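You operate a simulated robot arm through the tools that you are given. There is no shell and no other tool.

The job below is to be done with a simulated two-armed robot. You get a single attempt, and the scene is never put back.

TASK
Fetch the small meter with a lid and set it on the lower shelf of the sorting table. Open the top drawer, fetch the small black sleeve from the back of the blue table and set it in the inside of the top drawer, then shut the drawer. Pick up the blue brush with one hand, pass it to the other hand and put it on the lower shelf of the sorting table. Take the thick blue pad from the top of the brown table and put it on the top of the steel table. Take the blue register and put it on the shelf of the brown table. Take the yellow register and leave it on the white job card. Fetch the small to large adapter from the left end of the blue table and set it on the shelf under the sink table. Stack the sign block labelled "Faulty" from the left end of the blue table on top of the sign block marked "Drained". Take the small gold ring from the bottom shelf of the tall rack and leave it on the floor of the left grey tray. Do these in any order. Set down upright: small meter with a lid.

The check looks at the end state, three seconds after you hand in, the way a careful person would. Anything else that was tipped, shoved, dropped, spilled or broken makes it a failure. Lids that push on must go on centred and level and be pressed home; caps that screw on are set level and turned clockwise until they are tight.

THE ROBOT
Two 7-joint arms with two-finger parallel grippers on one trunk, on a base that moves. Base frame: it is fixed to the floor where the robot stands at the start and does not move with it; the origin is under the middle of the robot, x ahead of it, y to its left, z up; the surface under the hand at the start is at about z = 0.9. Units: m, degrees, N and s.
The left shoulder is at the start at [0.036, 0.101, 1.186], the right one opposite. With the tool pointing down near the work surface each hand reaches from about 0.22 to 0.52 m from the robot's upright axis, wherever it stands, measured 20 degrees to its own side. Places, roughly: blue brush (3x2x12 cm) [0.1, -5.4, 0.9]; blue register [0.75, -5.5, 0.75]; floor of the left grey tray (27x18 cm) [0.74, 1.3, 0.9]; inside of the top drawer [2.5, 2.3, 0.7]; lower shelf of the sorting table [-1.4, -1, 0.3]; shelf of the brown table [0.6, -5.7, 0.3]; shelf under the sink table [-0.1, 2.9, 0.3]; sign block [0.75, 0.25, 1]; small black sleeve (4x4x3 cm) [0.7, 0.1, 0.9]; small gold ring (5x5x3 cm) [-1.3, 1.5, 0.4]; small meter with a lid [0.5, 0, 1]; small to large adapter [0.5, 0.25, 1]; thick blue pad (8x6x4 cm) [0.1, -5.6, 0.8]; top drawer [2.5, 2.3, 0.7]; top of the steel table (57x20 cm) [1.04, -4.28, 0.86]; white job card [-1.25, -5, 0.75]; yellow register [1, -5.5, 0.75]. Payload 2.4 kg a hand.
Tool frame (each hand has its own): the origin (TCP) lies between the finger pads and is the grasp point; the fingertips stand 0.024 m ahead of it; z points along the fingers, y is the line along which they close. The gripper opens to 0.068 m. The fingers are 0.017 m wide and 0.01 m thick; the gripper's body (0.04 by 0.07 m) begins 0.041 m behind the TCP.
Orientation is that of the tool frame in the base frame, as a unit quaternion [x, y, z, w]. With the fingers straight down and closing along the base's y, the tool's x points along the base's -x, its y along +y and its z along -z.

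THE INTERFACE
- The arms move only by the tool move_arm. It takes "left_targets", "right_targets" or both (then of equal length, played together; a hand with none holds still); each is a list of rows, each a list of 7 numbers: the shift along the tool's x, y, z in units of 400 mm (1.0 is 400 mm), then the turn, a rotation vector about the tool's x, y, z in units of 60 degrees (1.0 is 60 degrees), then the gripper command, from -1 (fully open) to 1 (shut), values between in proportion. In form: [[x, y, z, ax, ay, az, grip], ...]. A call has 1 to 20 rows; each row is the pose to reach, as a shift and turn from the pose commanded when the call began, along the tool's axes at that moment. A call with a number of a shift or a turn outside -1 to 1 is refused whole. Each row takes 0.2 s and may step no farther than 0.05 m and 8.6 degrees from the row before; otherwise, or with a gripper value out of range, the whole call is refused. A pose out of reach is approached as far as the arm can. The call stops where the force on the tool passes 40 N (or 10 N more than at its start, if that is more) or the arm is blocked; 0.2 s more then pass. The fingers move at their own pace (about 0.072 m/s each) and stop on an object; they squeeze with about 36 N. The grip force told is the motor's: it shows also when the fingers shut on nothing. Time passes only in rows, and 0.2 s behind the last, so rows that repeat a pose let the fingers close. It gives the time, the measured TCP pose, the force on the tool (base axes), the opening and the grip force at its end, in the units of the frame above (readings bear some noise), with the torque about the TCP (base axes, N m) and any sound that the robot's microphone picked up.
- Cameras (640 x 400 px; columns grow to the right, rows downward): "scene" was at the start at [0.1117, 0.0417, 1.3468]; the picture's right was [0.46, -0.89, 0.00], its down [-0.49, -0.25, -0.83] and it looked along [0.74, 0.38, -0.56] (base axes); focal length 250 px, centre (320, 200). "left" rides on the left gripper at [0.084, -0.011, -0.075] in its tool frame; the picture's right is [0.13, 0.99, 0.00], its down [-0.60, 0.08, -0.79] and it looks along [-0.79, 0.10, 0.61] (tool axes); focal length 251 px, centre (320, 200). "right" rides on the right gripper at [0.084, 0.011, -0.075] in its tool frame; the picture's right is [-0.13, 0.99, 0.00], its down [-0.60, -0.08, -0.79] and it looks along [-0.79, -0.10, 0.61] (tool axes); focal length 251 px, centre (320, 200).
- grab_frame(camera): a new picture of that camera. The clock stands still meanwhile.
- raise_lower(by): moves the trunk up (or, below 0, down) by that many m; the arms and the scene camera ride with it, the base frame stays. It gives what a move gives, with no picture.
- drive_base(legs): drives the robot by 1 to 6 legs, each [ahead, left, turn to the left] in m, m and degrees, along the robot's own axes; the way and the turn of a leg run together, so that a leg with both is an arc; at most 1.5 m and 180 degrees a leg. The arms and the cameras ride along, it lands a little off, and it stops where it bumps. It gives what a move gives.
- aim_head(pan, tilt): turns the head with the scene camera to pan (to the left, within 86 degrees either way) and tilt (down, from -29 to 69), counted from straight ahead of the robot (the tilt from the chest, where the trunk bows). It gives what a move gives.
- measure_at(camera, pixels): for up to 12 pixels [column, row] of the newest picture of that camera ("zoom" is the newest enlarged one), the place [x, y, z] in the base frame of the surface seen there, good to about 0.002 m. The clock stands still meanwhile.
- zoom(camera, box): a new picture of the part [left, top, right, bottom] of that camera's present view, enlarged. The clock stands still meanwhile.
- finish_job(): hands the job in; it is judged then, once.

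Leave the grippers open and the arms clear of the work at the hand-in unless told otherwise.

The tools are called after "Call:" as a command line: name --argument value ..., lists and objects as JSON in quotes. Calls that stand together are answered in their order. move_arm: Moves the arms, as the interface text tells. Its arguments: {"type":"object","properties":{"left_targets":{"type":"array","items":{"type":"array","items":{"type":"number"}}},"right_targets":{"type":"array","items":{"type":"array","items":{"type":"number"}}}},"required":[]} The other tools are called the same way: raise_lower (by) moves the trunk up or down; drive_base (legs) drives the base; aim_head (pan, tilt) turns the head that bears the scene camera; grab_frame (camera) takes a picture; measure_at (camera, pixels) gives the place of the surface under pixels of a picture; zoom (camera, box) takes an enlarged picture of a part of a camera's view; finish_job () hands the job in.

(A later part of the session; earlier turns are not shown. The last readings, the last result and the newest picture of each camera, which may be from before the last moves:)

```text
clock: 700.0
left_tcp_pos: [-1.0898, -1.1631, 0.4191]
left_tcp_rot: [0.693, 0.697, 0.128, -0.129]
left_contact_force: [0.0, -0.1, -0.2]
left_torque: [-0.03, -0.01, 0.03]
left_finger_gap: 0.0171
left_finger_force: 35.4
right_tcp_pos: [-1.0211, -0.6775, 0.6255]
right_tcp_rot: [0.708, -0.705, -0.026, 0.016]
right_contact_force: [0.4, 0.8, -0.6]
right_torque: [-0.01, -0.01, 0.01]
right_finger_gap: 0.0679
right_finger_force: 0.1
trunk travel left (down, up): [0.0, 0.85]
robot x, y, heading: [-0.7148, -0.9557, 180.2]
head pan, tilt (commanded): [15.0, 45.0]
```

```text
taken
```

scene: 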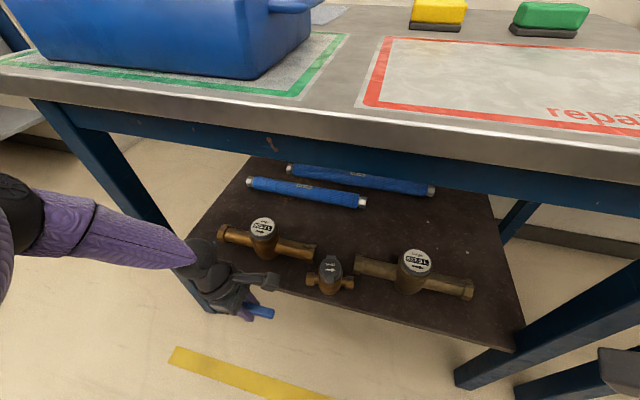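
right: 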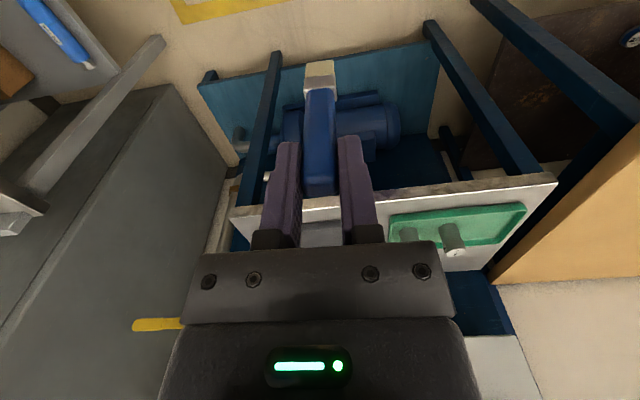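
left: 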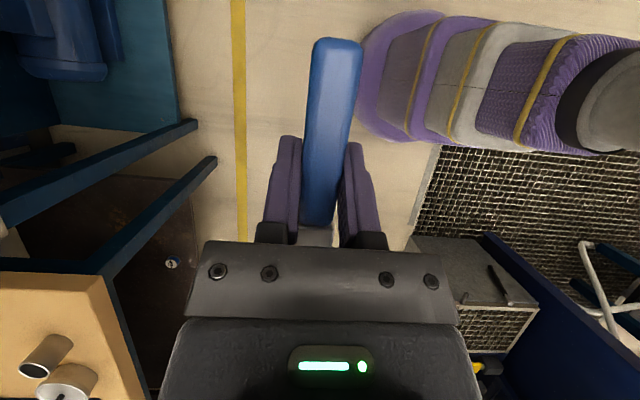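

The left gripper would foul the large meter's body at that spot. A better place is the free front strip at the right end (grip at y≈-0.715). Back out 10 cm and strafe right 0.45 m.

Call:
drive_base --legs '[[-0.1, 0, 0], [0, -0.448, 0]]'

Call:
aim_head --pan 15 --tilt 40

Call:
grab_frame --camera "scene"

```text
clock: 703.4
left_tcp_pos: [-0.9895, -0.7209, 0.4195]
left_tcp_rot: [0.696, 0.694, 0.129, -0.128]
left_contact_force: [0.6, 0.3, 0.0]
left_torque: [-0.02, 0.03, -0.02]
left_finger_gap: 0.0174
left_finger_force: 35.1
right_tcp_pos: [-0.9161, -0.2337, 0.6257]
right_tcp_rot: [-0.706, 0.708, 0.026, -0.016]
right_contact_force: [-0.2, 0.6, 0.2]
right_torque: [-0.01, 0.0, 0.01]
right_finger_gap: 0.0679
right_finger_force: 0.0
trunk travel left (down, up): [0.0, 0.85]
robot x, y, heading: [-0.615, -0.5145, 179.4]
head pan, tilt (commanded): [15.0, 45.0]
```

```text
clock: 704.1
left_tcp_pos: [-0.9895, -0.7203, 0.4194]
left_tcp_rot: [0.696, 0.695, 0.13, -0.128]
left_contact_force: [-0.1, 0.1, -0.1]
left_torque: [0.03, 0.0, 0.0]
left_finger_gap: 0.0171
left_finger_force: 35.9
right_tcp_pos: [-0.9153, -0.2347, 0.6247]
right_tcp_rot: [-0.706, 0.708, 0.025, -0.016]
right_contact_force: [0.7, -0.5, 0.3]
right_torque: [0.0, 0.02, -0.02]
right_finger_gap: 0.0681
right_finger_force: 0.1
trunk travel left (down, up): [0.0, 0.85]
robot x, y, heading: [-0.6171, -0.5169, 179.4]
head pan, tilt (commanded): [15.0, 40.0]
```

```text
taken
```

scene: 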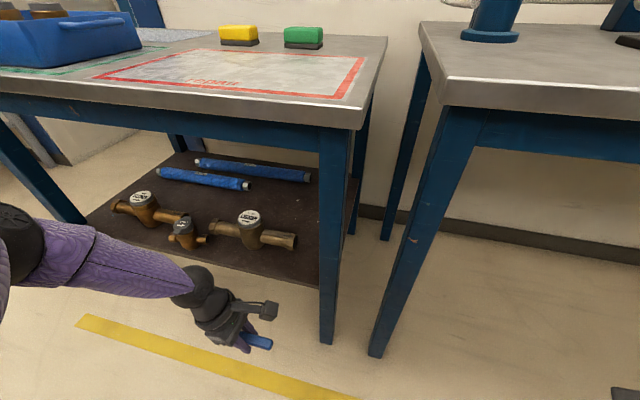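

Measure the leg, the large meter's right end and the strip here.

Call:
zoom --camera "scene" --box '[180, 180, 360, 310]'

Call:
measure_at --camera "scene" --pixels '[[293, 240], [288, 250], [260, 237], [322, 250], [330, 250], [342, 250], [290, 275], [300, 262], [315, 282], [260, 262], [312, 270], [250, 245]]'

```text
3.08 times, centred on (270, 245) of scene
```

zoom: 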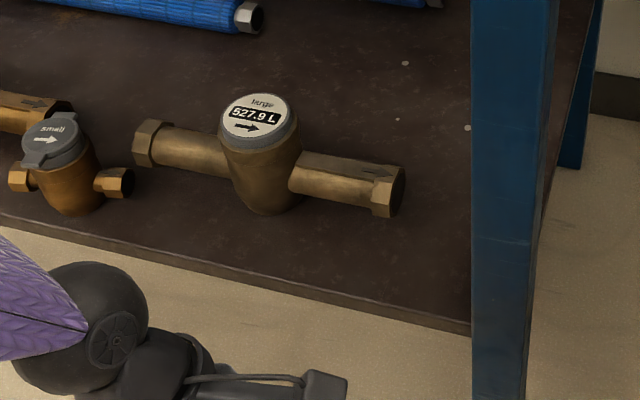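

```text
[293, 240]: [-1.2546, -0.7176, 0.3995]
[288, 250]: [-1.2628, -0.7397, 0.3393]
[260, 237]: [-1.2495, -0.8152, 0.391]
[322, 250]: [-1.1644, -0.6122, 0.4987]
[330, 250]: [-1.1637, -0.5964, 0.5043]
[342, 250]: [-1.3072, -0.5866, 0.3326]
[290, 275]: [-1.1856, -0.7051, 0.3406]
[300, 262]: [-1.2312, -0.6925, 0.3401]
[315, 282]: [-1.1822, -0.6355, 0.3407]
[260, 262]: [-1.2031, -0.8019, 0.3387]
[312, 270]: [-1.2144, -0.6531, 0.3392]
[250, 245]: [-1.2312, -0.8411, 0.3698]
```

Leg's inner face y≈-0.615; the strip is free between y -0.80 and -0.62. Drive ahead 0.11 m (with small corrections), then extend the left arm.

Call:
drive_base --legs '[[0.115, -0.006, 0.6]]'

Call:
move_arm --left_targets '[[0, -0.06, 0, 0, 0, 0, 1], [0, -0.12, 0, 0, 0, 0, 1], [0, -0.18, 0, 0, 0, 0, 1], [0, -0.235, 0, 0, 0, 0, 1], [0, -0.235, 0, 0, 0, 0, 1]]'

Call:
grab_frame --camera "scene"

Call:
grab_frame --camera "left"

```text
clock: 705.3
left_tcp_pos: [-1.0998, -0.7209, 0.4194]
left_tcp_rot: [0.691, 0.699, 0.128, -0.13]
left_contact_force: [-0.6, 0.3, 0.4]
left_torque: [-0.02, 0.01, 0.0]
left_finger_gap: 0.0168
left_finger_force: 35.4
right_tcp_pos: [-1.0333, -0.2322, 0.6252]
right_tcp_rot: [0.71, -0.704, -0.025, 0.016]
right_contact_force: [1.1, -0.9, 0.0]
right_torque: [0.0, 0.03, 0.01]
right_finger_gap: 0.068
right_finger_force: 0.1
trunk travel left (down, up): [0.0, 0.85]
robot x, y, heading: [-0.7271, -0.5065, -179.7]
head pan, tilt (commanded): [15.0, 40.0]
```

```text
clock: 706.5
left_tcp_pos: [-1.1842, -0.7196, 0.4307]
left_tcp_rot: [0.691, 0.7, 0.128, -0.129]
left_contact_force: [0.6, -0.1, -0.1]
left_torque: [0.0, -0.01, -0.03]
left_finger_gap: 0.0168
left_finger_force: 35.6
left hand out of reach, approached as far as the arm can: row 3, 4, 5
right_tcp_pos: [-1.0326, -0.2338, 0.6262]
right_tcp_rot: [0.71, -0.703, -0.026, 0.016]
right_contact_force: [0.3, -0.3, -0.6]
right_torque: [0.03, 0.03, -0.01]
right_finger_gap: 0.0682
right_finger_force: 0.1
trunk travel left (down, up): [0.0, 0.85]
robot x, y, heading: [-0.7291, -0.5061, -179.9]
head pan, tilt (commanded): [15.0, 40.0]
```

```text
taken
```

scene: 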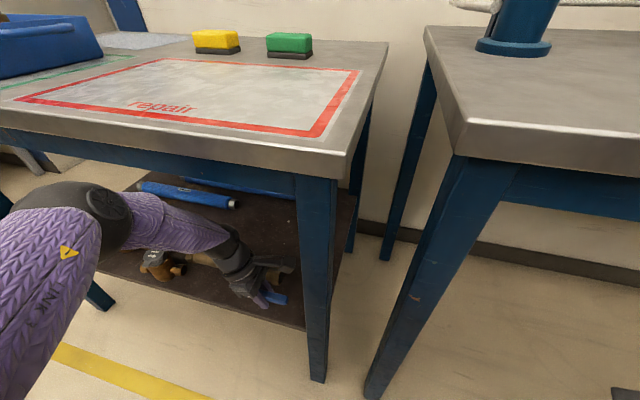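

```text
taken
```

left: 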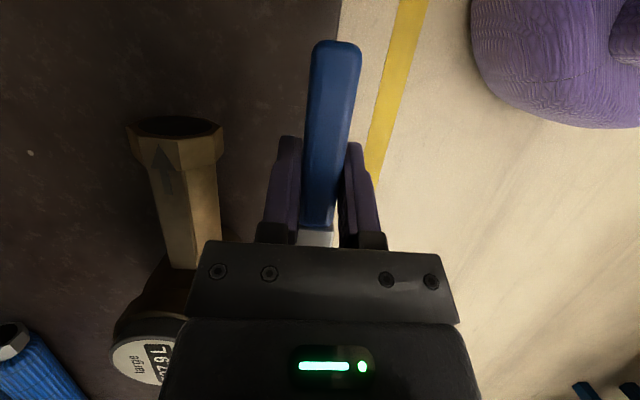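

Need ~7 cm more. Check the left elbow's clearance to the table edge before driving.

Call:
measure_at --camera "scene" --pixels '[[95, 195], [110, 215], [75, 190], [160, 220], [190, 235], [60, 240], [130, 205]]'

```text
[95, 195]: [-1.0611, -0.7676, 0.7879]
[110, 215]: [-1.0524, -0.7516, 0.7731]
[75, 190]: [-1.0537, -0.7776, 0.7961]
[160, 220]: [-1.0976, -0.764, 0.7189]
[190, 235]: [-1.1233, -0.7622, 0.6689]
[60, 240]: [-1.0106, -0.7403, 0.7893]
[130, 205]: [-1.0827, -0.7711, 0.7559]
```

The elbow is near the table edge, so I'll change the geometry: back off 10 cm, shift the base 10 cm left while shifting the left hand 10 cm right (less lateral reach).

Call:
drive_base --legs '[[-0.12, 0, 0]]'

Call:
move_arm --left_targets '[[0.06, 0.02, 0.023, 0, 0, 0, 1], [0.12, 0.04, 0.046, 0, 0, 0, 1], [0.18, 0.05, 0.069, 0, 0, 0, 1], [0.2335, 0.05, 0.089, 0, 0, 0, 1], [0.2335, 0.05, 0.089, 0, 0, 0, 1]]'

Call:
drive_base --legs '[[0, 0.1, 0]]'

Call:
grab_frame --camera "scene"

```text
clock: 707.7
left_tcp_pos: [-1.0642, -0.7196, 0.4306]
left_tcp_rot: [0.691, 0.7, 0.128, -0.129]
left_contact_force: [0.0, 0.0, 0.6]
left_torque: [0.04, -0.03, -0.01]
left_finger_gap: 0.0172
left_finger_force: 35.9
right_tcp_pos: [-0.9143, -0.2319, 0.6254]
right_tcp_rot: [0.71, -0.703, -0.026, 0.017]
right_contact_force: [-0.1, 0.5, -0.5]
right_torque: [0.01, -0.01, 0.01]
right_finger_gap: 0.0678
right_finger_force: 0.1
trunk travel left (down, up): [0.0, 0.85]
robot x, y, heading: [-0.6046, -0.5048, -179.8]
head pan, tilt (commanded): [15.0, 40.0]
```

```text
clock: 708.9
left_tcp_pos: [-1.0365, -0.6267, 0.4424]
left_tcp_rot: [0.691, 0.7, 0.128, -0.129]
left_contact_force: [0.5, 0.9, -0.2]
left_torque: [0.0, 0.02, 0.01]
left_finger_gap: 0.0172
left_finger_force: 35.7
left hand out of reach, approached as far as the arm can: row 3, 4, 5
right_tcp_pos: [-0.9137, -0.2326, 0.6255]
right_tcp_rot: [0.71, -0.703, -0.026, 0.016]
right_contact_force: [-0.5, -0.6, 0.0]
right_torque: [0.0, 0.02, -0.02]
right_finger_gap: 0.068
right_finger_force: 0.0
trunk travel left (down, up): [0.0, 0.85]
robot x, y, heading: [-0.6081, -0.5075, -179.6]
head pan, tilt (commanded): [15.0, 40.0]
```

```text
clock: 710.1
left_tcp_pos: [-1.0371, -0.7256, 0.443]
left_tcp_rot: [0.691, 0.7, 0.127, -0.129]
left_contact_force: [0.7, 1.0, -0.3]
left_torque: [0.04, -0.01, -0.03]
left_finger_gap: 0.0172
left_finger_force: 35.4
right_tcp_pos: [-0.9121, -0.3316, 0.6257]
right_tcp_rot: [0.711, -0.703, -0.026, 0.015]
right_contact_force: [-0.1, 0.0, -0.2]
right_torque: [-0.01, -0.01, 0.02]
right_finger_gap: 0.068
right_finger_force: 0.0
trunk travel left (down, up): [0.0, 0.85]
robot x, y, heading: [-0.6049, -0.6021, -179.6]
head pan, tilt (commanded): [15.0, 40.0]
```

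```text
taken
```

scene: 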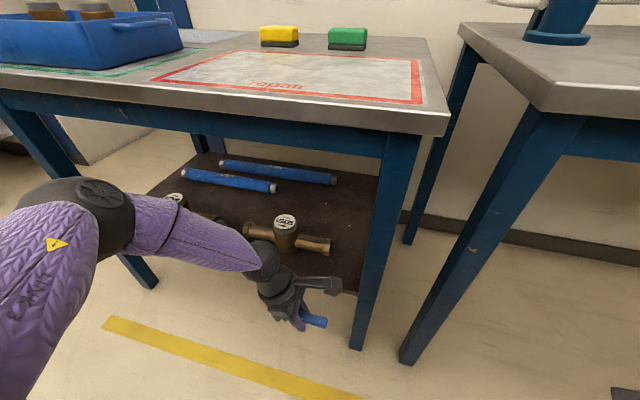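

Reach is actually better with the arm further out. Restore the lateral arrangement (base right 10 cm, hand left 9 cm) and lower the hand to z≈0.355 outside the shelf, to see where the elbow then is.

Call:
drive_base --legs '[[0, -0.1, -0.3]]'

Call:
move_arm --left_targets '[[-0.06, 0.015, 0.025, 0, 0, 0, 1], [-0.12, 0.03, 0.05, 0, 0, 0, 1], [-0.18, 0.045, 0.076, 0, 0, 0, 1], [-0.24, 0.06, 0.1, 0, 0, 0, 1], [-0.3, 0.075, 0.126, 0, 0, 0, 1], [-0.3, 0.075, 0.126, 0, 0, 0, 1]]'

Call:
grab_frame --camera "scene"

```text
clock: 711.2
left_tcp_pos: [-1.0369, -0.6249, 0.4424]
left_tcp_rot: [0.693, 0.697, 0.128, -0.129]
left_contact_force: [-0.6, -0.1, 0.0]
left_torque: [0.0, 0.01, -0.02]
left_finger_gap: 0.017
left_finger_force: 35.5
right_tcp_pos: [-0.912, -0.2305, 0.6257]
right_tcp_rot: [0.709, -0.704, -0.026, 0.016]
right_contact_force: [0.4, -0.4, -0.3]
right_torque: [0.06, 0.04, 0.03]
right_finger_gap: 0.0682
right_finger_force: 0.1
trunk travel left (down, up): [0.0, 0.85]
robot x, y, heading: [-0.6072, -0.511, -180.0]
head pan, tilt (commanded): [15.0, 40.0]
```

```text
clock: 712.6
left_tcp_pos: [-0.9965, -0.7127, 0.3984]
left_tcp_rot: [0.693, 0.698, 0.128, -0.129]
left_contact_force: [-0.1, 0.7, -0.2]
left_torque: [-0.04, 0.02, -0.03]
left_finger_gap: 0.0171
left_finger_force: 35.5
left hand out of reach, approached as far as the arm can: row 1, 2, 3, 4, 5, 6
right_tcp_pos: [-0.9124, -0.2298, 0.6251]
right_tcp_rot: [0.709, -0.704, -0.025, 0.016]
right_contact_force: [0.3, -0.4, -0.2]
right_torque: [0.01, 0.01, -0.02]
right_finger_gap: 0.0682
right_finger_force: 0.1
trunk travel left (down, up): [0.0, 0.85]
robot x, y, heading: [-0.6067, -0.5064, -180.2]
head pan, tilt (commanded): [15.0, 40.0]
```

```text
taken
```

scene: 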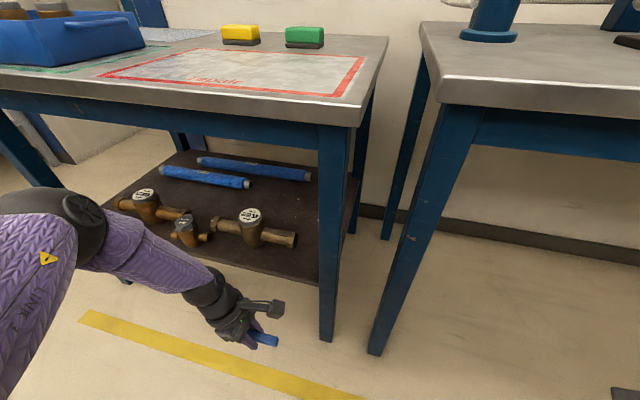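

The left arm has ended in an elbow-high posture and cannot go low enough. Back away from the table, raise the hand and swing it out to my left to recover the usual elbow-out posture.

Call:
drive_base --legs '[[-0.2, 0, 0]]'

Call:
move_arm --left_targets '[[-0.06, 0.05, -0.08, 0, 0, 0, 1], [-0.12, 0.1, -0.16, 0, 0, 0, 1], [-0.2, 0.15, -0.22, 0, 0, 0, 1], [-0.28, 0.18, -0.28, 0, 0, 0, 1], [-0.36, 0.2, -0.34, 0, 0, 0, 1], [-0.42, 0.2, -0.4, 0, 0, 0, 1]]'

Call:
aim_head --pan 40 --tilt 40

Call:
grab_frame --camera "scene"

```text
clock: 714.2
left_tcp_pos: [-0.796, -0.7133, 0.4004]
left_tcp_rot: [0.693, 0.698, 0.128, -0.129]
left_contact_force: [0.4, -0.2, 0.2]
left_torque: [-0.02, 0.03, 0.0]
left_finger_gap: 0.0172
left_finger_force: 35.5
right_tcp_pos: [-0.7134, -0.2304, 0.6248]
right_tcp_rot: [0.71, -0.704, -0.026, 0.016]
right_contact_force: [0.0, -0.1, -1.0]
right_torque: [0.0, -0.02, -0.03]
right_finger_gap: 0.0679
right_finger_force: 0.0
trunk travel left (down, up): [0.0, 0.85]
robot x, y, heading: [-0.4088, -0.5074, -179.9]
head pan, tilt (commanded): [15.0, 40.0]
```

```text
clock: 715.6
left_tcp_pos: [-0.716, -0.9265, 0.489]
left_tcp_rot: [0.692, 0.699, 0.127, -0.128]
left_contact_force: [0.2, 0.8, 0.0]
left_torque: [-0.01, -0.04, 0.0]
left_finger_gap: 0.0169
left_finger_force: 35.2
right_tcp_pos: [-0.7121, -0.2315, 0.6255]
right_tcp_rot: [0.709, -0.704, -0.026, 0.016]
right_contact_force: [0.2, 0.4, 0.2]
right_torque: [-0.03, 0.02, 0.0]
right_finger_gap: 0.0681
right_finger_force: 0.1
trunk travel left (down, up): [0.0, 0.85]
robot x, y, heading: [-0.4074, -0.5089, -179.9]
head pan, tilt (commanded): [15.0, 40.0]
```

```text
clock: 716.5
left_tcp_pos: [-0.7152, -0.9271, 0.4888]
left_tcp_rot: [0.692, 0.698, 0.128, -0.129]
left_contact_force: [0.2, -0.2, 1.0]
left_torque: [0.01, 0.01, 0.01]
left_finger_gap: 0.0168
left_finger_force: 35.7
right_tcp_pos: [-0.7133, -0.2311, 0.6257]
right_tcp_rot: [0.71, -0.704, -0.026, 0.016]
right_contact_force: [0.2, -0.8, -0.5]
right_torque: [0.02, 0.01, 0.03]
right_finger_gap: 0.0681
right_finger_force: 0.1
trunk travel left (down, up): [0.0, 0.85]
robot x, y, heading: [-0.4057, -0.5101, -179.9]
head pan, tilt (commanded): [40.0, 40.0]
```

```text
taken
```

scene: 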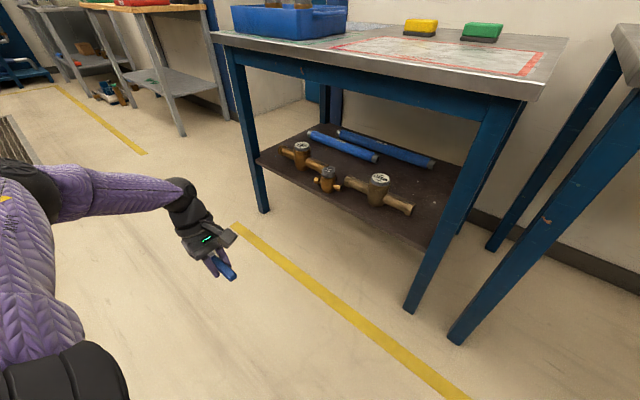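

Elbow is now out to the left. Try the low position from here: lateral 0.25, forward 0.43, z≈0.36 (in free floor space).

Call:
move_arm --left_targets '[[0.04, -0.043, 0.064, 0, 0, 0, 1], [0.08, -0.086, 0.129, 0, 0, 0, 1], [0.118, -0.129, 0.193, 0, 0, 0, 1], [0.157, -0.171, 0.257, 0, 0, 0, 1], [0.196, -0.214, 0.321, 0, 0, 0, 1], [0.236, -0.257, 0.386, 0, 0, 0, 1], [0.275, -0.3, 0.45, 0, 0, 0, 1], [0.275, -0.3, 0.45, 0, 0, 0, 1]]'

Call:
grab_frame --camera "scene"

```text
clock: 718.3
left_tcp_pos: [-0.8141, -0.752, 0.4111]
left_tcp_rot: [0.692, 0.698, 0.127, -0.129]
left_contact_force: [0.2, 0.1, 0.1]
left_torque: [0.02, -0.03, 0.0]
left_finger_gap: 0.0171
left_finger_force: 35.6
left hand out of reach, approached as far as the arm can: row 5, 6, 7, 8
right_tcp_pos: [-0.7135, -0.2303, 0.6252]
right_tcp_rot: [0.709, -0.705, -0.026, 0.016]
right_contact_force: [0.5, 0.6, -0.3]
right_torque: [0.04, 0.0, 0.01]
right_finger_gap: 0.0681
right_finger_force: 0.0
trunk travel left (down, up): [0.0, 0.85]
robot x, y, heading: [-0.4038, -0.5036, -180.1]
head pan, tilt (commanded): [40.0, 40.0]
```

```text
taken
```

scene: 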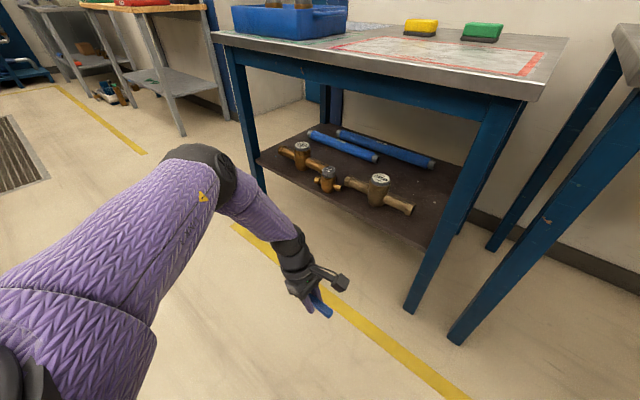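

Still elbow-high. I'll raise the hand, remove the lean (vertical hand as in the sink placement), and then come down again to see whether the posture flips.

Call:
move_arm --left_targets '[[0.035, 0.03, -0.09, 0, 0, 0, 1], [0.07, 0.06, -0.18, 0, 0, 0, 1], [0.105, 0.09, -0.275, 0, 0, 0, 1], [0.14, 0.12, -0.37, 0, 0, 0, 1], [0.175, 0.14, -0.46, 0, 0, 0, 1], [0.21, 0.15, -0.55, 0, 0, 0, 1], [0.24, 0.15, -0.63, 0, 0, 0, 1]]'

Call:
move_arm --left_targets '[[0, 0, 0, 0, -0.09, 0, 1], [0, 0, 0, 0, -0.18, 0, 1], [0, 0, 0, 0, -0.27, 0, 1], [0, 0, 0, 0, -0.35, 0, 1], [0, 0, 0, 0, -0.35, 0, 1]]'

Call:
grab_frame --camera "scene"

```text
clock: 719.9
left_tcp_pos: [-0.7532, -0.7557, 0.6807]
left_tcp_rot: [0.692, 0.699, 0.128, -0.129]
left_contact_force: [1.0, -0.8, -0.3]
left_torque: [-0.02, 0.02, 0.02]
left_finger_gap: 0.0169
left_finger_force: 35.9
right_tcp_pos: [-0.7124, -0.2301, 0.6256]
right_tcp_rot: [0.709, -0.704, -0.026, 0.016]
right_contact_force: [0.3, 0.8, 0.5]
right_torque: [0.03, -0.03, 0.01]
right_finger_gap: 0.0678
right_finger_force: 0.1
trunk travel left (down, up): [0.0, 0.85]
robot x, y, heading: [-0.4077, -0.507, -180.0]
head pan, tilt (commanded): [40.0, 40.0]
```

```text
clock: 721.1
left_tcp_pos: [-0.7523, -0.7551, 0.682]
left_tcp_rot: [0.704, 0.71, -0.002, 0.001]
left_contact_force: [0.3, 0.0, 0.7]
left_torque: [-0.05, 0.03, -0.06]
left_finger_gap: 0.0172
left_finger_force: 35.7
right_tcp_pos: [-0.7128, -0.2306, 0.6256]
right_tcp_rot: [0.709, -0.704, -0.025, 0.016]
right_contact_force: [0.5, -0.1, 0.4]
right_torque: [0.0, -0.02, 0.05]
right_finger_gap: 0.0682
right_finger_force: 0.1
trunk travel left (down, up): [0.0, 0.85]
robot x, y, heading: [-0.4059, -0.507, -179.7]
head pan, tilt (commanded): [40.0, 40.0]
```

```text
taken
```

scene: 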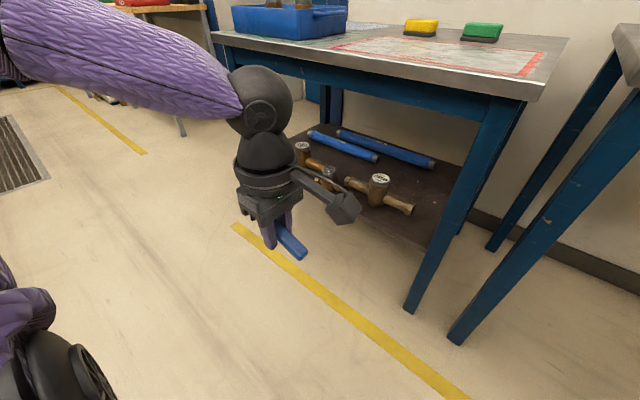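

Now the forearm comes from the left, as at the sink. Lower straight down 0.28 m with the hand vertical.

Call:
move_arm --left_targets '[[0, 0, 0.1, 0, 0, 0, 1], [0, 0, 0.2, 0, 0, 0, 1], [0, 0, 0.3, 0, 0, 0, 1], [0, 0, 0.4, 0, 0, 0, 1], [0, 0, 0.5, 0, 0, 0, 1], [0, -0.03, 0.6, 0, 0, 0, 1], [0, -0.06, 0.7, 0, 0, 0, 1]]'

Call:
move_arm --left_targets '[[0, 0, 0, 0, 0.09, 0, 1], [0, 0, 0, 0, 0.18, 0, 1], [0, 0, 0, 0, 0.27, 0, 1], [0, 0, 0, 0, 0.35, 0, 1], [0, 0, 0, 0, 0.35, 0, 1]]'

Call:
grab_frame --camera "scene"

```text
clock: 722.7
left_tcp_pos: [-0.7766, -0.7555, 0.4002]
left_tcp_rot: [0.704, 0.71, -0.001, 0.0]
left_contact_force: [-0.7, 0.1, -0.1]
left_torque: [0.0, 0.0, -0.01]
left_finger_gap: 0.017
left_finger_force: 35.8
right_tcp_pos: [-0.7129, -0.2297, 0.6253]
right_tcp_rot: [0.71, -0.704, -0.026, 0.017]
right_contact_force: [-0.2, -0.4, 0.5]
right_torque: [-0.03, 0.01, 0.01]
right_finger_gap: 0.0682
right_finger_force: 0.1
trunk travel left (down, up): [0.0, 0.85]
robot x, y, heading: [-0.4091, -0.5017, -179.8]
head pan, tilt (commanded): [40.0, 40.0]
```

```text
clock: 723.9
left_tcp_pos: [-0.7766, -0.7558, 0.4004]
left_tcp_rot: [0.693, 0.698, 0.127, -0.129]
left_contact_force: [0.5, -0.5, -0.6]
left_torque: [-0.01, 0.0, -0.02]
left_finger_gap: 0.017
left_finger_force: 35.2
right_tcp_pos: [-0.713, -0.2292, 0.6264]
right_tcp_rot: [0.71, -0.704, -0.027, 0.015]
right_contact_force: [0.2, -0.3, -0.1]
right_torque: [0.0, -0.01, 0.01]
right_finger_gap: 0.0683
right_finger_force: 0.0
trunk travel left (down, up): [0.0, 0.85]
robot x, y, heading: [-0.4062, -0.5075, -180.0]
head pan, tilt (commanded): [40.0, 40.0]
```

```text
taken
```

scene: 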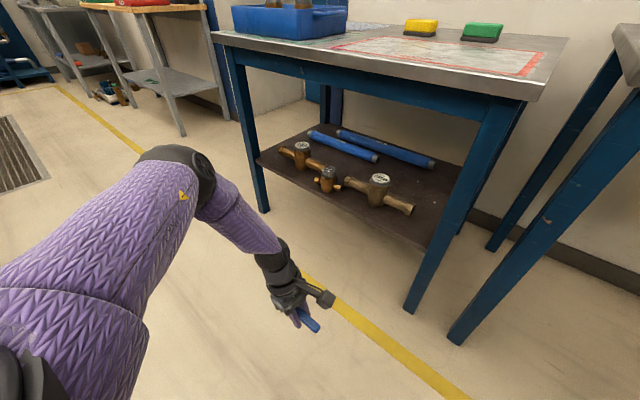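

It reached without complaint. Test going lower here: down 5 cm and forward 4 cm.

Call:
move_arm --left_targets '[[0.018, -0.05, 0.047, 0, 0, 0, 1], [-0.02, -0.1, 0.09, 0, 0, 0, 1], [-0.045, -0.1, 0.117, 0, 0, 0, 1], [-0.045, -0.1, 0.117, 0, 0, 0, 1]]'

Call:
measure_at --camera "scene" --pixels '[[185, 160], [200, 180], [170, 155], [240, 225], [275, 255]]'

```text
clock: 724.9
left_tcp_pos: [-0.798, -0.7426, 0.4028]
left_tcp_rot: [0.692, 0.698, 0.128, -0.129]
left_contact_force: [0.2, 0.4, 0.5]
left_torque: [0.01, 0.03, 0.03]
left_finger_gap: 0.017
left_finger_force: 36.0
left hand out of reach, approached as far as the arm can: row 1, 2, 3, 4
right_tcp_pos: [-0.7139, -0.2304, 0.6252]
right_tcp_rot: [0.709, -0.704, -0.027, 0.016]
right_contact_force: [-0.2, -0.4, -0.2]
right_torque: [0.01, 0.03, 0.03]
right_finger_gap: 0.068
right_finger_force: 0.2
trunk travel left (down, up): [0.0, 0.85]
robot x, y, heading: [-0.4112, -0.5066, -179.8]
head pan, tilt (commanded): [40.0, 40.0]
```

```text
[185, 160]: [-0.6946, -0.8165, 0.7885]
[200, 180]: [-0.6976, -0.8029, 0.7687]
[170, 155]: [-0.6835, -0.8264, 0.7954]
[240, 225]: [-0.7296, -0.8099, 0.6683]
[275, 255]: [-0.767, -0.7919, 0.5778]
```

With the lean, the arm cannot go lower. I'll use a vertical hand (as at the sink): the brush then slopes ~20°, and touching its handle end on the shelf will pivot it flat. Raise slightly and remove the lean.

Call:
move_arm --left_targets '[[0.018, 0.03, -0.05, 0, 0, 0, 1], [0.036, 0.05, -0.1, 0, -0.09, 0, 1], [0.054, 0.05, -0.15, 0, -0.18, 0, 1], [0.054, 0.05, -0.15, 0, -0.27, 0, 1], [0.054, 0.05, -0.15, 0, -0.35, 0, 1], [0.054, 0.05, -0.15, 0, -0.35, 0, 1]]'

Call:
grab_frame --camera "scene"

Call:
grab_frame --camera "left"

```text
clock: 726.3
left_tcp_pos: [-0.7797, -0.7453, 0.4674]
left_tcp_rot: [0.704, 0.71, 0.0, 0.001]
left_contact_force: [-0.6, 0.2, 0.2]
left_torque: [0.0, -0.01, -0.03]
left_finger_gap: 0.017
left_finger_force: 36.0
right_tcp_pos: [-0.7121, -0.2304, 0.626]
right_tcp_rot: [0.71, -0.704, -0.026, 0.016]
right_contact_force: [0.4, 0.6, 0.3]
right_torque: [-0.01, 0.0, 0.02]
right_finger_gap: 0.0679
right_finger_force: 0.0
trunk travel left (down, up): [0.0, 0.85]
robot x, y, heading: [-0.4126, -0.5071, -180.0]
head pan, tilt (commanded): [40.0, 40.0]
```

```text
taken
```

scene: 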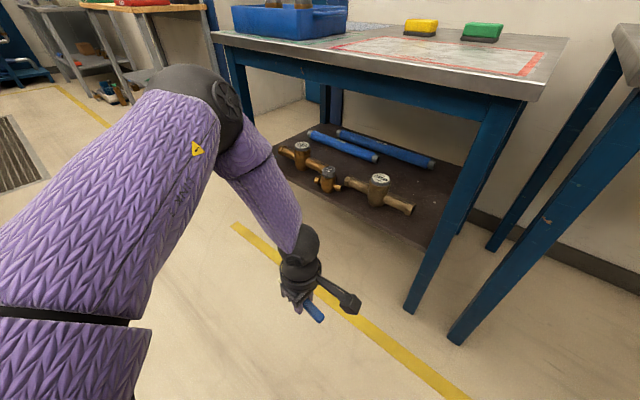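

```text
taken
```

left: 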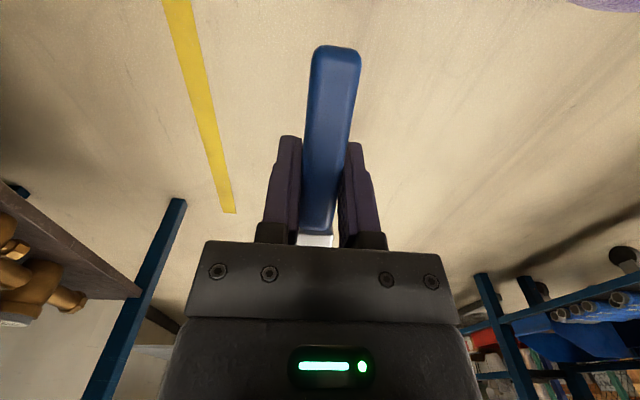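

Test here (free space) whether a vertical hand can go down to z≈0.36 at fwd≈0.40.

Call:
move_arm --left_targets '[[0, -0.03, 0.08, 0, 0, 0, 1], [0, -0.06, 0.16, 0, 0, 0, 1], [0, -0.08, 0.22, 0, 0, 0, 1], [0, -0.08, 0.27, 0, 0, 0, 1], [0, -0.08, 0.27, 0, 0, 0, 1]]'

Call:
grab_frame --camera "scene"

```text
clock: 727.5
left_tcp_pos: [-0.8005, -0.7522, 0.3873]
left_tcp_rot: [0.704, 0.711, -0.001, 0.0]
left_contact_force: [-0.1, 0.5, -0.1]
left_torque: [-0.02, 0.01, 0.02]
left_finger_gap: 0.0169
left_finger_force: 35.3
left hand out of reach, approached as far as the arm can: row 3, 4, 5
right_tcp_pos: [-0.7135, -0.2292, 0.6265]
right_tcp_rot: [0.709, -0.704, -0.026, 0.017]
right_contact_force: [0.2, 0.4, 0.0]
right_torque: [0.0, 0.04, 0.01]
right_finger_gap: 0.0679
right_finger_force: 0.1
trunk travel left (down, up): [0.0, 0.85]
robot x, y, heading: [-0.4092, -0.5076, -179.9]
head pan, tilt (commanded): [40.0, 40.0]
```

```text
taken
```

scene: 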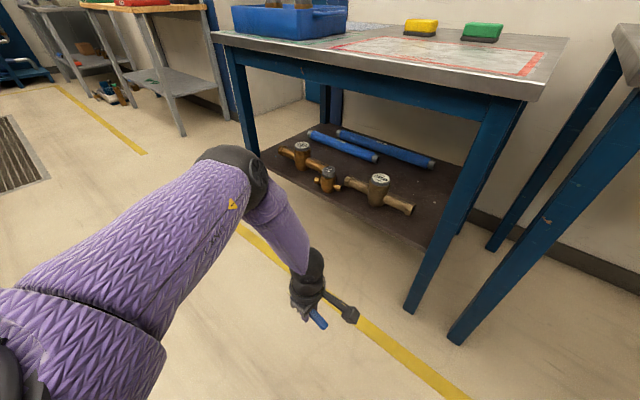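

At the sink the arm was lowered while stretched further forward (0.43 m). Repeat that: raise to z≈0.70, extend to 0.45 m forward, then lower.

Call:
move_arm --left_targets '[[0, 0, -0.1, 0, 0, 0, 1], [0, 0, -0.2, 0, 0, 0, 1], [0, 0, -0.3, 0, 0, 0, 1], [0, 0, -0.4, 0, 0, 0, 1], [0, -0.03, -0.5, 0, 0, 0, 1], [0, -0.07, -0.6, 0, 0, 0, 1], [0, -0.11, -0.7, 0, 0, 0, 1], [0, -0.15, -0.78, 0, 0, 0, 1], [0, -0.15, -0.78, 0, 0, 0, 1]]'

Call:
grab_frame --camera "scene"

```text
clock: 729.5
left_tcp_pos: [-0.8619, -0.7527, 0.6995]
left_tcp_rot: [0.705, 0.71, -0.001, 0.001]
left_contact_force: [0.0, -0.6, 0.0]
left_torque: [-0.01, 0.0, -0.02]
left_finger_gap: 0.0171
left_finger_force: 35.5
right_tcp_pos: [-0.7125, -0.2296, 0.6249]
right_tcp_rot: [0.71, -0.704, -0.026, 0.016]
right_contact_force: [-1.3, 0.7, -0.3]
right_torque: [-0.02, -0.02, 0.03]
right_finger_gap: 0.0678
right_finger_force: 0.0
trunk travel left (down, up): [0.0, 0.85]
robot x, y, heading: [-0.408, -0.5073, -179.8]
head pan, tilt (commanded): [40.0, 40.0]
```

```text
taken
```

scene: 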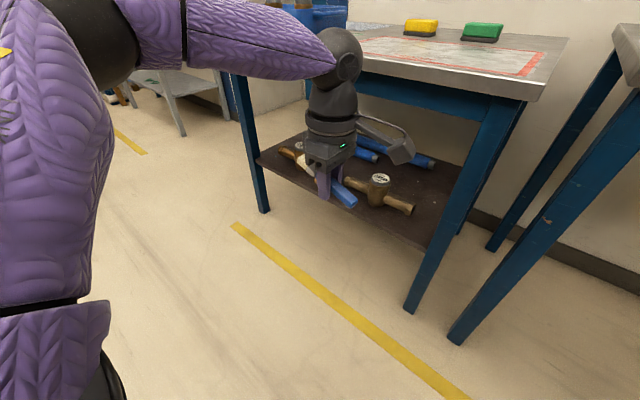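

Still the elbow-high branch. Stretch the arm out straight to the far left and low, then return from below, to flip the elbow to the low/out side.

Call:
move_arm --left_targets '[[-0.1, 0.02, 0.02, 0, 0, 0, 1], [-0.2, 0.04, 0.05, 0, 0, 0, 1], [-0.3, 0.06, 0.1, 0, 0, 0, 1], [-0.4, 0.08, 0.15, 0, 0, 0, 1], [-0.5, 0.1, 0.2, 0, 0, 0, 1], [-0.6, 0.12, 0.27, 0, 0, 0, 1], [-0.68, 0.14, 0.35, 0, 0, 0, 1], [-0.74, 0.15, 0.44, 0, 0, 0, 1], [-0.76, 0.15, 0.54, 0, 0, 0, 1]]'

Call:
aim_head --pan 65 --tilt 35

Call:
grab_frame --camera "scene"

```text
clock: 731.5
left_tcp_pos: [-0.7857, -1.0218, 0.4987]
left_tcp_rot: [0.705, 0.709, 0.0, 0.0]
left_contact_force: [0.0, 0.0, -0.2]
left_torque: [-0.05, 0.0, -0.03]
left_finger_gap: 0.017
left_finger_force: 35.9
left hand out of reach, approached as far as the arm can: row 8, 9
right_tcp_pos: [-0.7127, -0.2297, 0.6264]
right_tcp_rot: [0.71, -0.704, -0.026, 0.016]
right_contact_force: [-0.3, 0.5, -0.7]
right_torque: [0.0, 0.0, 0.0]
right_finger_gap: 0.0679
right_finger_force: 0.0
trunk travel left (down, up): [0.0, 0.85]
robot x, y, heading: [-0.4052, -0.5052, -179.6]
head pan, tilt (commanded): [40.0, 40.0]
```

```text
clock: 732.4
left_tcp_pos: [-0.7847, -1.0206, 0.4994]
left_tcp_rot: [0.704, 0.71, -0.001, 0.001]
left_contact_force: [0.2, 0.0, -0.1]
left_torque: [0.0, -0.04, -0.04]
left_finger_gap: 0.017
left_finger_force: 35.6
right_tcp_pos: [-0.7138, -0.2294, 0.6248]
right_tcp_rot: [0.709, -0.704, -0.026, 0.016]
right_contact_force: [-0.3, -0.6, 0.3]
right_torque: [0.0, -0.02, -0.02]
right_finger_gap: 0.0682
right_finger_force: 0.1
trunk travel left (down, up): [0.0, 0.85]
robot x, y, heading: [-0.4098, -0.5054, -180.1]
head pan, tilt (commanded): [65.0, 35.0]
```

```text
taken
```

scene: 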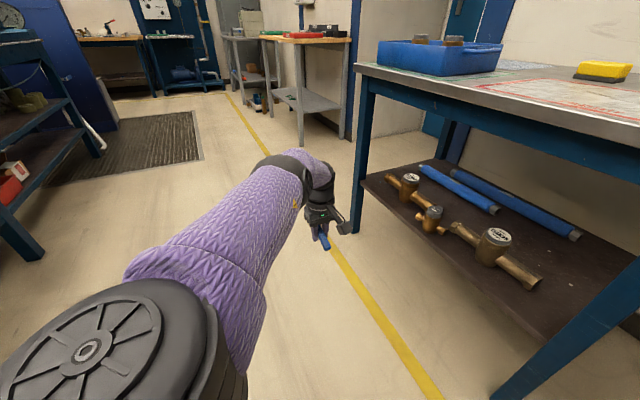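

The arm is straight now. Near full extension the elbow branch doesn't matter, so come in at long reach: fwd 0.47, lateral 0.30, z≈0.40.

Call:
move_arm --left_targets '[[0.02, -0.03, 0.03, 0, 0, 0, 1], [0.08, -0.07, 0.07, 0, 0, 0, 1], [0.16, -0.11, 0.11, 0, 0, 0, 1], [0.24, -0.15, 0.15, 0, 0, 0, 1], [0.32, -0.18, 0.19, 0, 0, 0, 1], [0.4, -0.21, 0.22, 0, 0, 0, 1], [0.47, -0.2375, 0.25, 0, 0, 0, 1], [0.534, -0.2375, 0.25, 0, 0, 0, 1], [0.534, -0.2375, 0.25, 0, 0, 0, 1]]'

Call:
aim_head --pan 45 --tilt 40

Call:
grab_frame --camera "scene"

```text
clock: 734.4
left_tcp_pos: [-0.866, -0.8071, 0.4201]
left_tcp_rot: [0.704, 0.71, 0.0, 0.001]
left_contact_force: [-0.2, -0.2, 0.4]
left_torque: [-0.01, 0.02, -0.02]
left_finger_gap: 0.017
left_finger_force: 35.7
left hand out of reach, approached as far as the arm can: row 1, 2, 3, 4, 5, 6, 7, 8, 9
right_tcp_pos: [-0.7127, -0.2309, 0.6259]
right_tcp_rot: [0.71, -0.704, -0.025, 0.015]
right_contact_force: [-1.2, -0.1, -0.3]
right_torque: [-0.02, 0.01, -0.01]
right_finger_gap: 0.0678
right_finger_force: 0.0
trunk travel left (down, up): [0.0, 0.85]
robot x, y, heading: [-0.4115, -0.5078, -180.0]
head pan, tilt (commanded): [65.0, 35.0]
```

```text
clock: 735.2
left_tcp_pos: [-0.8656, -0.8079, 0.42]
left_tcp_rot: [0.704, 0.711, -0.001, 0.0]
left_contact_force: [-0.4, 0.1, -0.3]
left_torque: [0.0, 0.01, 0.01]
left_finger_gap: 0.017
left_finger_force: 35.6
right_tcp_pos: [-0.7132, -0.229, 0.625]
right_tcp_rot: [0.709, -0.704, -0.026, 0.016]
right_contact_force: [0.4, 0.8, -0.8]
right_torque: [0.0, 0.03, 0.0]
right_finger_gap: 0.0681
right_finger_force: 0.1
trunk travel left (down, up): [0.0, 0.85]
robot x, y, heading: [-0.4063, -0.5069, -180.0]
head pan, tilt (commanded): [45.0, 40.0]
```

```text
taken
```

scene: 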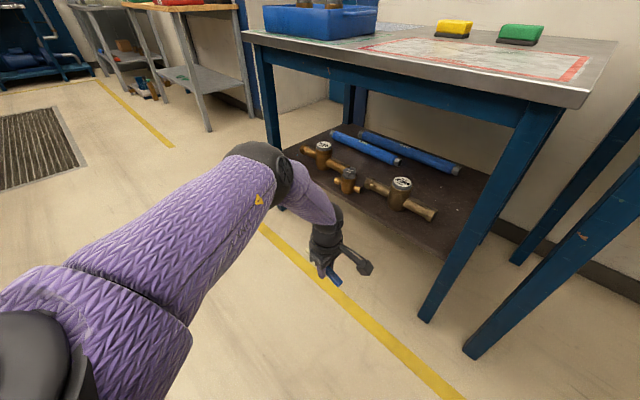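

The elbow-high branch is unsuitable under the table. I'll restore the left arm via its starting posture: trunk up, hand up to z≈1.2, un-yawed at its original place.

Call:
raise_lower --by 0.4

Call:
move_arm --left_targets '[[0, 0.03, -0.1, 0, 0, 0, 1], [0, 0.06, -0.2, 0, 0, 0, 1], [0, 0.09, -0.3, 0, 0, 0, 1], [0, 0.12, -0.4, 0, 0, 0, 1], [0, 0.15, -0.5, 0, 0, 0, 1], [0, 0.18, -0.6, 0, 0, 0, 1], [0, 0.22, -0.7, 0, 0, 0, 1], [0, 0.26, -0.8, 0, 0, 0, 1], [0, 0.3, -0.9, 0, 0, 0, 1], [0, 0.33, -0.97, 0, 0, 0, 1]]'

Call:
grab_frame --camera "scene"

```text
clock: 739.0
left_tcp_pos: [-0.8859, -0.8073, 0.9581]
left_tcp_rot: [0.694, 0.701, -0.116, -0.115]
left_contact_force: [0.5, 0.4, 0.1]
left_torque: [-0.01, 0.02, -0.03]
left_finger_gap: 0.0173
left_finger_force: 35.8
right_tcp_pos: [-0.7144, -0.2304, 1.0261]
right_tcp_rot: [0.71, -0.704, -0.026, 0.016]
right_contact_force: [0.1, 0.2, 0.9]
right_torque: [0.01, 0.01, 0.0]
right_finger_gap: 0.068
right_finger_force: 0.0
trunk travel left (down, up): [-0.4, 0.45]
robot x, y, heading: [-0.4087, -0.5075, -179.8]
head pan, tilt (commanded): [45.0, 40.0]
```

```text
clock: 741.2
left_tcp_pos: [-0.6349, -0.8058, 1.285]
left_tcp_rot: [0.695, 0.7, -0.117, -0.115]
left_contact_force: [-0.1, 0.9, 0.0]
left_torque: [0.0, -0.01, 0.0]
left_finger_gap: 0.0169
left_finger_force: 35.4
right_tcp_pos: [-0.7124, -0.2286, 1.0254]
right_tcp_rot: [0.709, -0.704, -0.025, 0.017]
right_contact_force: [0.4, 0.6, 0.5]
right_torque: [-0.01, -0.01, 0.01]
right_finger_gap: 0.0679
right_finger_force: 0.0
trunk travel left (down, up): [-0.4, 0.45]
robot x, y, heading: [-0.4069, -0.5055, -179.8]
head pan, tilt (commanded): [45.0, 40.0]
```

```text
taken
```

scene: 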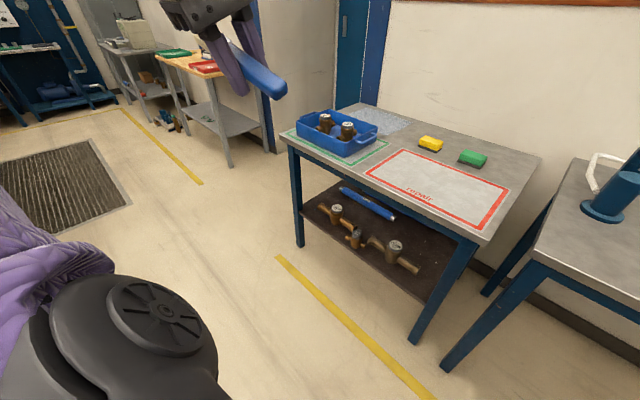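

Now the elbow is low (large ball at lower left). From this posture, bring the hand down and forward (fwd 0.43, z≈1.13), removing the 19° pitch.

Call:
move_arm --left_targets '[[0.018, -0.05, 0.075, -0.045, 0, 0, 1], [0.036, -0.1, 0.15, -0.09, 0, 0, 1], [0.054, -0.15, 0.226, -0.135, 0, 0, 1], [0.072, -0.2, 0.3, -0.18, 0, 0, 1], [0.09, -0.25, 0.377, -0.225, 0, 0, 1], [0.108, -0.3, 0.452, -0.27, 0, 0, 1], [0.125, -0.348, 0.5275, -0.313, 0, 0, 1], [0.125, -0.348, 0.5275, -0.313, 0, 0, 1]]'

Call:
grab_frame --camera "scene"

```text
clock: 743.0
left_tcp_pos: [-0.8369, -0.7554, 1.1288]
left_tcp_rot: [0.704, 0.71, -0.001, 0.0]
left_contact_force: [0.6, -0.7, 0.2]
left_torque: [-0.03, 0.01, -0.01]
left_finger_gap: 0.0171
left_finger_force: 35.5
right_tcp_pos: [-0.712, -0.2309, 1.0261]
right_tcp_rot: [0.71, -0.704, -0.026, 0.016]
right_contact_force: [-0.4, -0.2, 0.4]
right_torque: [0.0, -0.03, -0.02]
right_finger_gap: 0.0679
right_finger_force: 0.0
trunk travel left (down, up): [-0.4, 0.45]
robot x, y, heading: [-0.4066, -0.5092, -179.8]
head pan, tilt (commanded): [45.0, 40.0]
```

```text
taken
```

scene: 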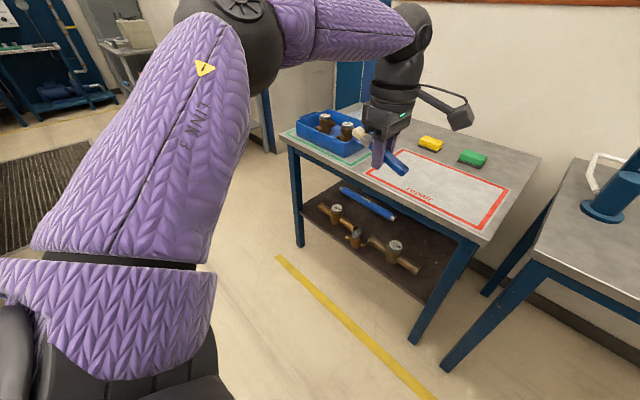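

This resembles the standard posture at the start. Measure the elbow, then lower the trunk and measure again.

Call:
measure_at --camera "scene" --pixels '[[250, 40], [270, 60], [300, 20], [220, 100], [150, 240], [340, 30]]'

Call:
raise_lower --by -0.4

Call:
move_arm --left_targets '[[0, -0.02, 0.1, 0, 0, 0, 1], [0, -0.04, 0.2, 0, 0, 0, 1], [0, -0.06, 0.3, 0, 0, 0, 1], [0, -0.08, 0.4, 0, 0, 0, 1], [0, -0.1, 0.5, 0, 0, 0, 1], [0, -0.1, 0.6, 0, 0, 0, 1], [0, -0.1, 0.7, 0, 0, 0, 1]]'

Call:
grab_frame --camera "scene"

```text
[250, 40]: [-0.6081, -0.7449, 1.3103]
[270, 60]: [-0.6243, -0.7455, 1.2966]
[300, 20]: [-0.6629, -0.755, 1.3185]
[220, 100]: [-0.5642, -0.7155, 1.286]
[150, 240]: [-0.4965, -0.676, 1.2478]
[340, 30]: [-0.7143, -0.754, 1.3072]
```

```text
clock: 746.9
left_tcp_pos: [-0.8352, -0.7567, 0.7272]
left_tcp_rot: [0.704, 0.71, 0.0, -0.001]
left_contact_force: [0.8, -0.1, 0.2]
left_torque: [0.01, 0.0, -0.01]
left_finger_gap: 0.0168
left_finger_force: 35.4
right_tcp_pos: [-0.7132, -0.231, 0.6264]
right_tcp_rot: [0.709, -0.705, -0.025, 0.017]
right_contact_force: [-0.1, -0.1, 0.4]
right_torque: [-0.02, 0.01, 0.01]
right_finger_gap: 0.068
right_finger_force: 0.0
trunk travel left (down, up): [0.0, 0.85]
robot x, y, heading: [-0.4076, -0.5057, -179.9]
head pan, tilt (commanded): [45.0, 40.0]
```

```text
clock: 748.5
left_tcp_pos: [-0.8755, -0.7581, 0.4473]
left_tcp_rot: [0.704, 0.71, 0.0, 0.0]
left_contact_force: [0.2, 0.0, -0.4]
left_torque: [-0.02, 0.0, 0.01]
left_finger_gap: 0.0171
left_finger_force: 35.8
right_tcp_pos: [-0.7137, -0.2295, 0.6247]
right_tcp_rot: [0.709, -0.704, -0.026, 0.017]
right_contact_force: [-0.3, 0.1, 0.3]
right_torque: [0.0, 0.0, 0.02]
right_finger_gap: 0.068
right_finger_force: 0.0
trunk travel left (down, up): [0.0, 0.85]
robot x, y, heading: [-0.407, -0.5062, -179.7]
head pan, tilt (commanded): [45.0, 40.0]
```

```text
taken
```

scene: 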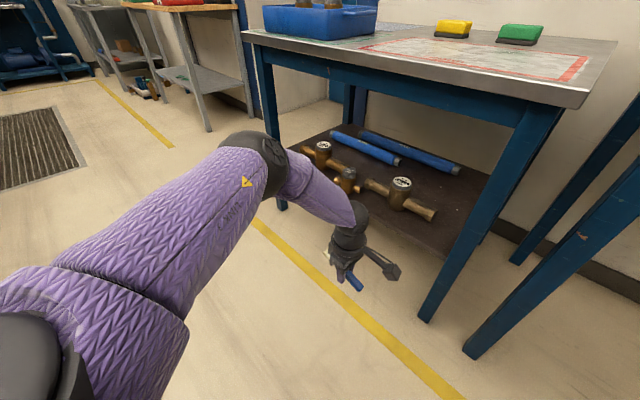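

At fwd 0.47 it's fine (no reach warning). Continue lowering to z≈0.37 here as a test.

Call:
move_arm --left_targets '[[0, 0, 0.06, 0, 0, 0, 1], [0, 0, 0.12, 0, 0, 0, 1], [0, 0, 0.18, 0, 0, 0, 1], [0, 0, 0.2, 0, 0, 0, 1]]'

Call:
measure_at --camera "scene" --pixels '[[265, 150], [280, 175], [250, 140], [310, 180], [330, 200]]'

```text
clock: 749.5
left_tcp_pos: [-0.8514, -0.7619, 0.4117]
left_tcp_rot: [0.704, 0.71, 0.0, -0.001]
left_contact_force: [0.3, 0.1, 0.1]
left_torque: [0.0, 0.0, -0.01]
left_finger_gap: 0.017
left_finger_force: 36.2
left hand out of reach, approached as far as the arm can: row 1, 2, 3, 4
right_tcp_pos: [-0.7132, -0.2304, 0.6249]
right_tcp_rot: [0.709, -0.704, -0.026, 0.016]
right_contact_force: [0.5, 0.2, 0.0]
right_torque: [0.01, 0.02, -0.04]
right_finger_gap: 0.068
right_finger_force: 0.1
trunk travel left (down, up): [0.0, 0.85]
robot x, y, heading: [-0.4073, -0.5101, -179.7]
head pan, tilt (commanded): [45.0, 40.0]
```

```text
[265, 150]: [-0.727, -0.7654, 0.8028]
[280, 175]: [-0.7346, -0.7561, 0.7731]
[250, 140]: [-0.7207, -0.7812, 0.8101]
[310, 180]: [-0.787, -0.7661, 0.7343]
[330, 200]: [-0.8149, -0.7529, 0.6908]
```

The sink placement used a yaw of ~79°, not 90°; reduce the yaw by 15° and test the low reach again.

Call:
move_arm --left_targets '[[0, 0, -0.05, 0, 0, 0.085, 1], [0, 0, -0.05, 0, 0, 0.17, 1], [0, 0, -0.05, 0, 0, 0.25, 1], [0, 0, -0.05, 0, 0, 0.25, 1]]'

Call:
move_arm --left_targets '[[0, -0.05, 0.05, 0, 0, 0, 1], [0, -0.05, 0.1, 0, 0, 0, 1], [0, -0.05, 0.15, 0, 0, 0, 1], [0, -0.05, 0.18, 0, 0, 0, 1]]'

```text
clock: 750.5
left_tcp_pos: [-0.8498, -0.763, 0.4318]
left_tcp_rot: [0.791, 0.612, 0.0, 0.0]
left_contact_force: [-0.3, -0.7, -0.2]
left_torque: [0.0, 0.0, 0.0]
left_finger_gap: 0.017
left_finger_force: 35.9
right_tcp_pos: [-0.713, -0.2288, 0.6253]
right_tcp_rot: [0.709, -0.704, -0.025, 0.016]
right_contact_force: [0.5, -0.4, -0.1]
right_torque: [0.0, 0.01, 0.03]
right_finger_gap: 0.068
right_finger_force: 0.2
trunk travel left (down, up): [0.0, 0.85]
robot x, y, heading: [-0.4087, -0.5053, -180.0]
head pan, tilt (commanded): [45.0, 40.0]
```

```text
clock: 751.5
left_tcp_pos: [-0.8432, -0.7652, 0.4053]
left_tcp_rot: [0.791, 0.612, 0.0, 0.0]
left_contact_force: [-0.1, 0.1, -0.2]
left_torque: [0.01, -0.04, -0.03]
left_finger_gap: 0.0171
left_finger_force: 35.7
left hand out of reach, approached as far as the arm can: row 1, 2, 3, 4
right_tcp_pos: [-0.7132, -0.2297, 0.6244]
right_tcp_rot: [0.709, -0.704, -0.026, 0.015]
right_contact_force: [0.4, -0.1, 0.3]
right_torque: [0.01, 0.01, -0.01]
right_finger_gap: 0.0679
right_finger_force: 0.2
trunk travel left (down, up): [0.0, 0.85]
robot x, y, heading: [-0.4061, -0.5061, -180.2]
head pan, tilt (commanded): [45.0, 40.0]
```

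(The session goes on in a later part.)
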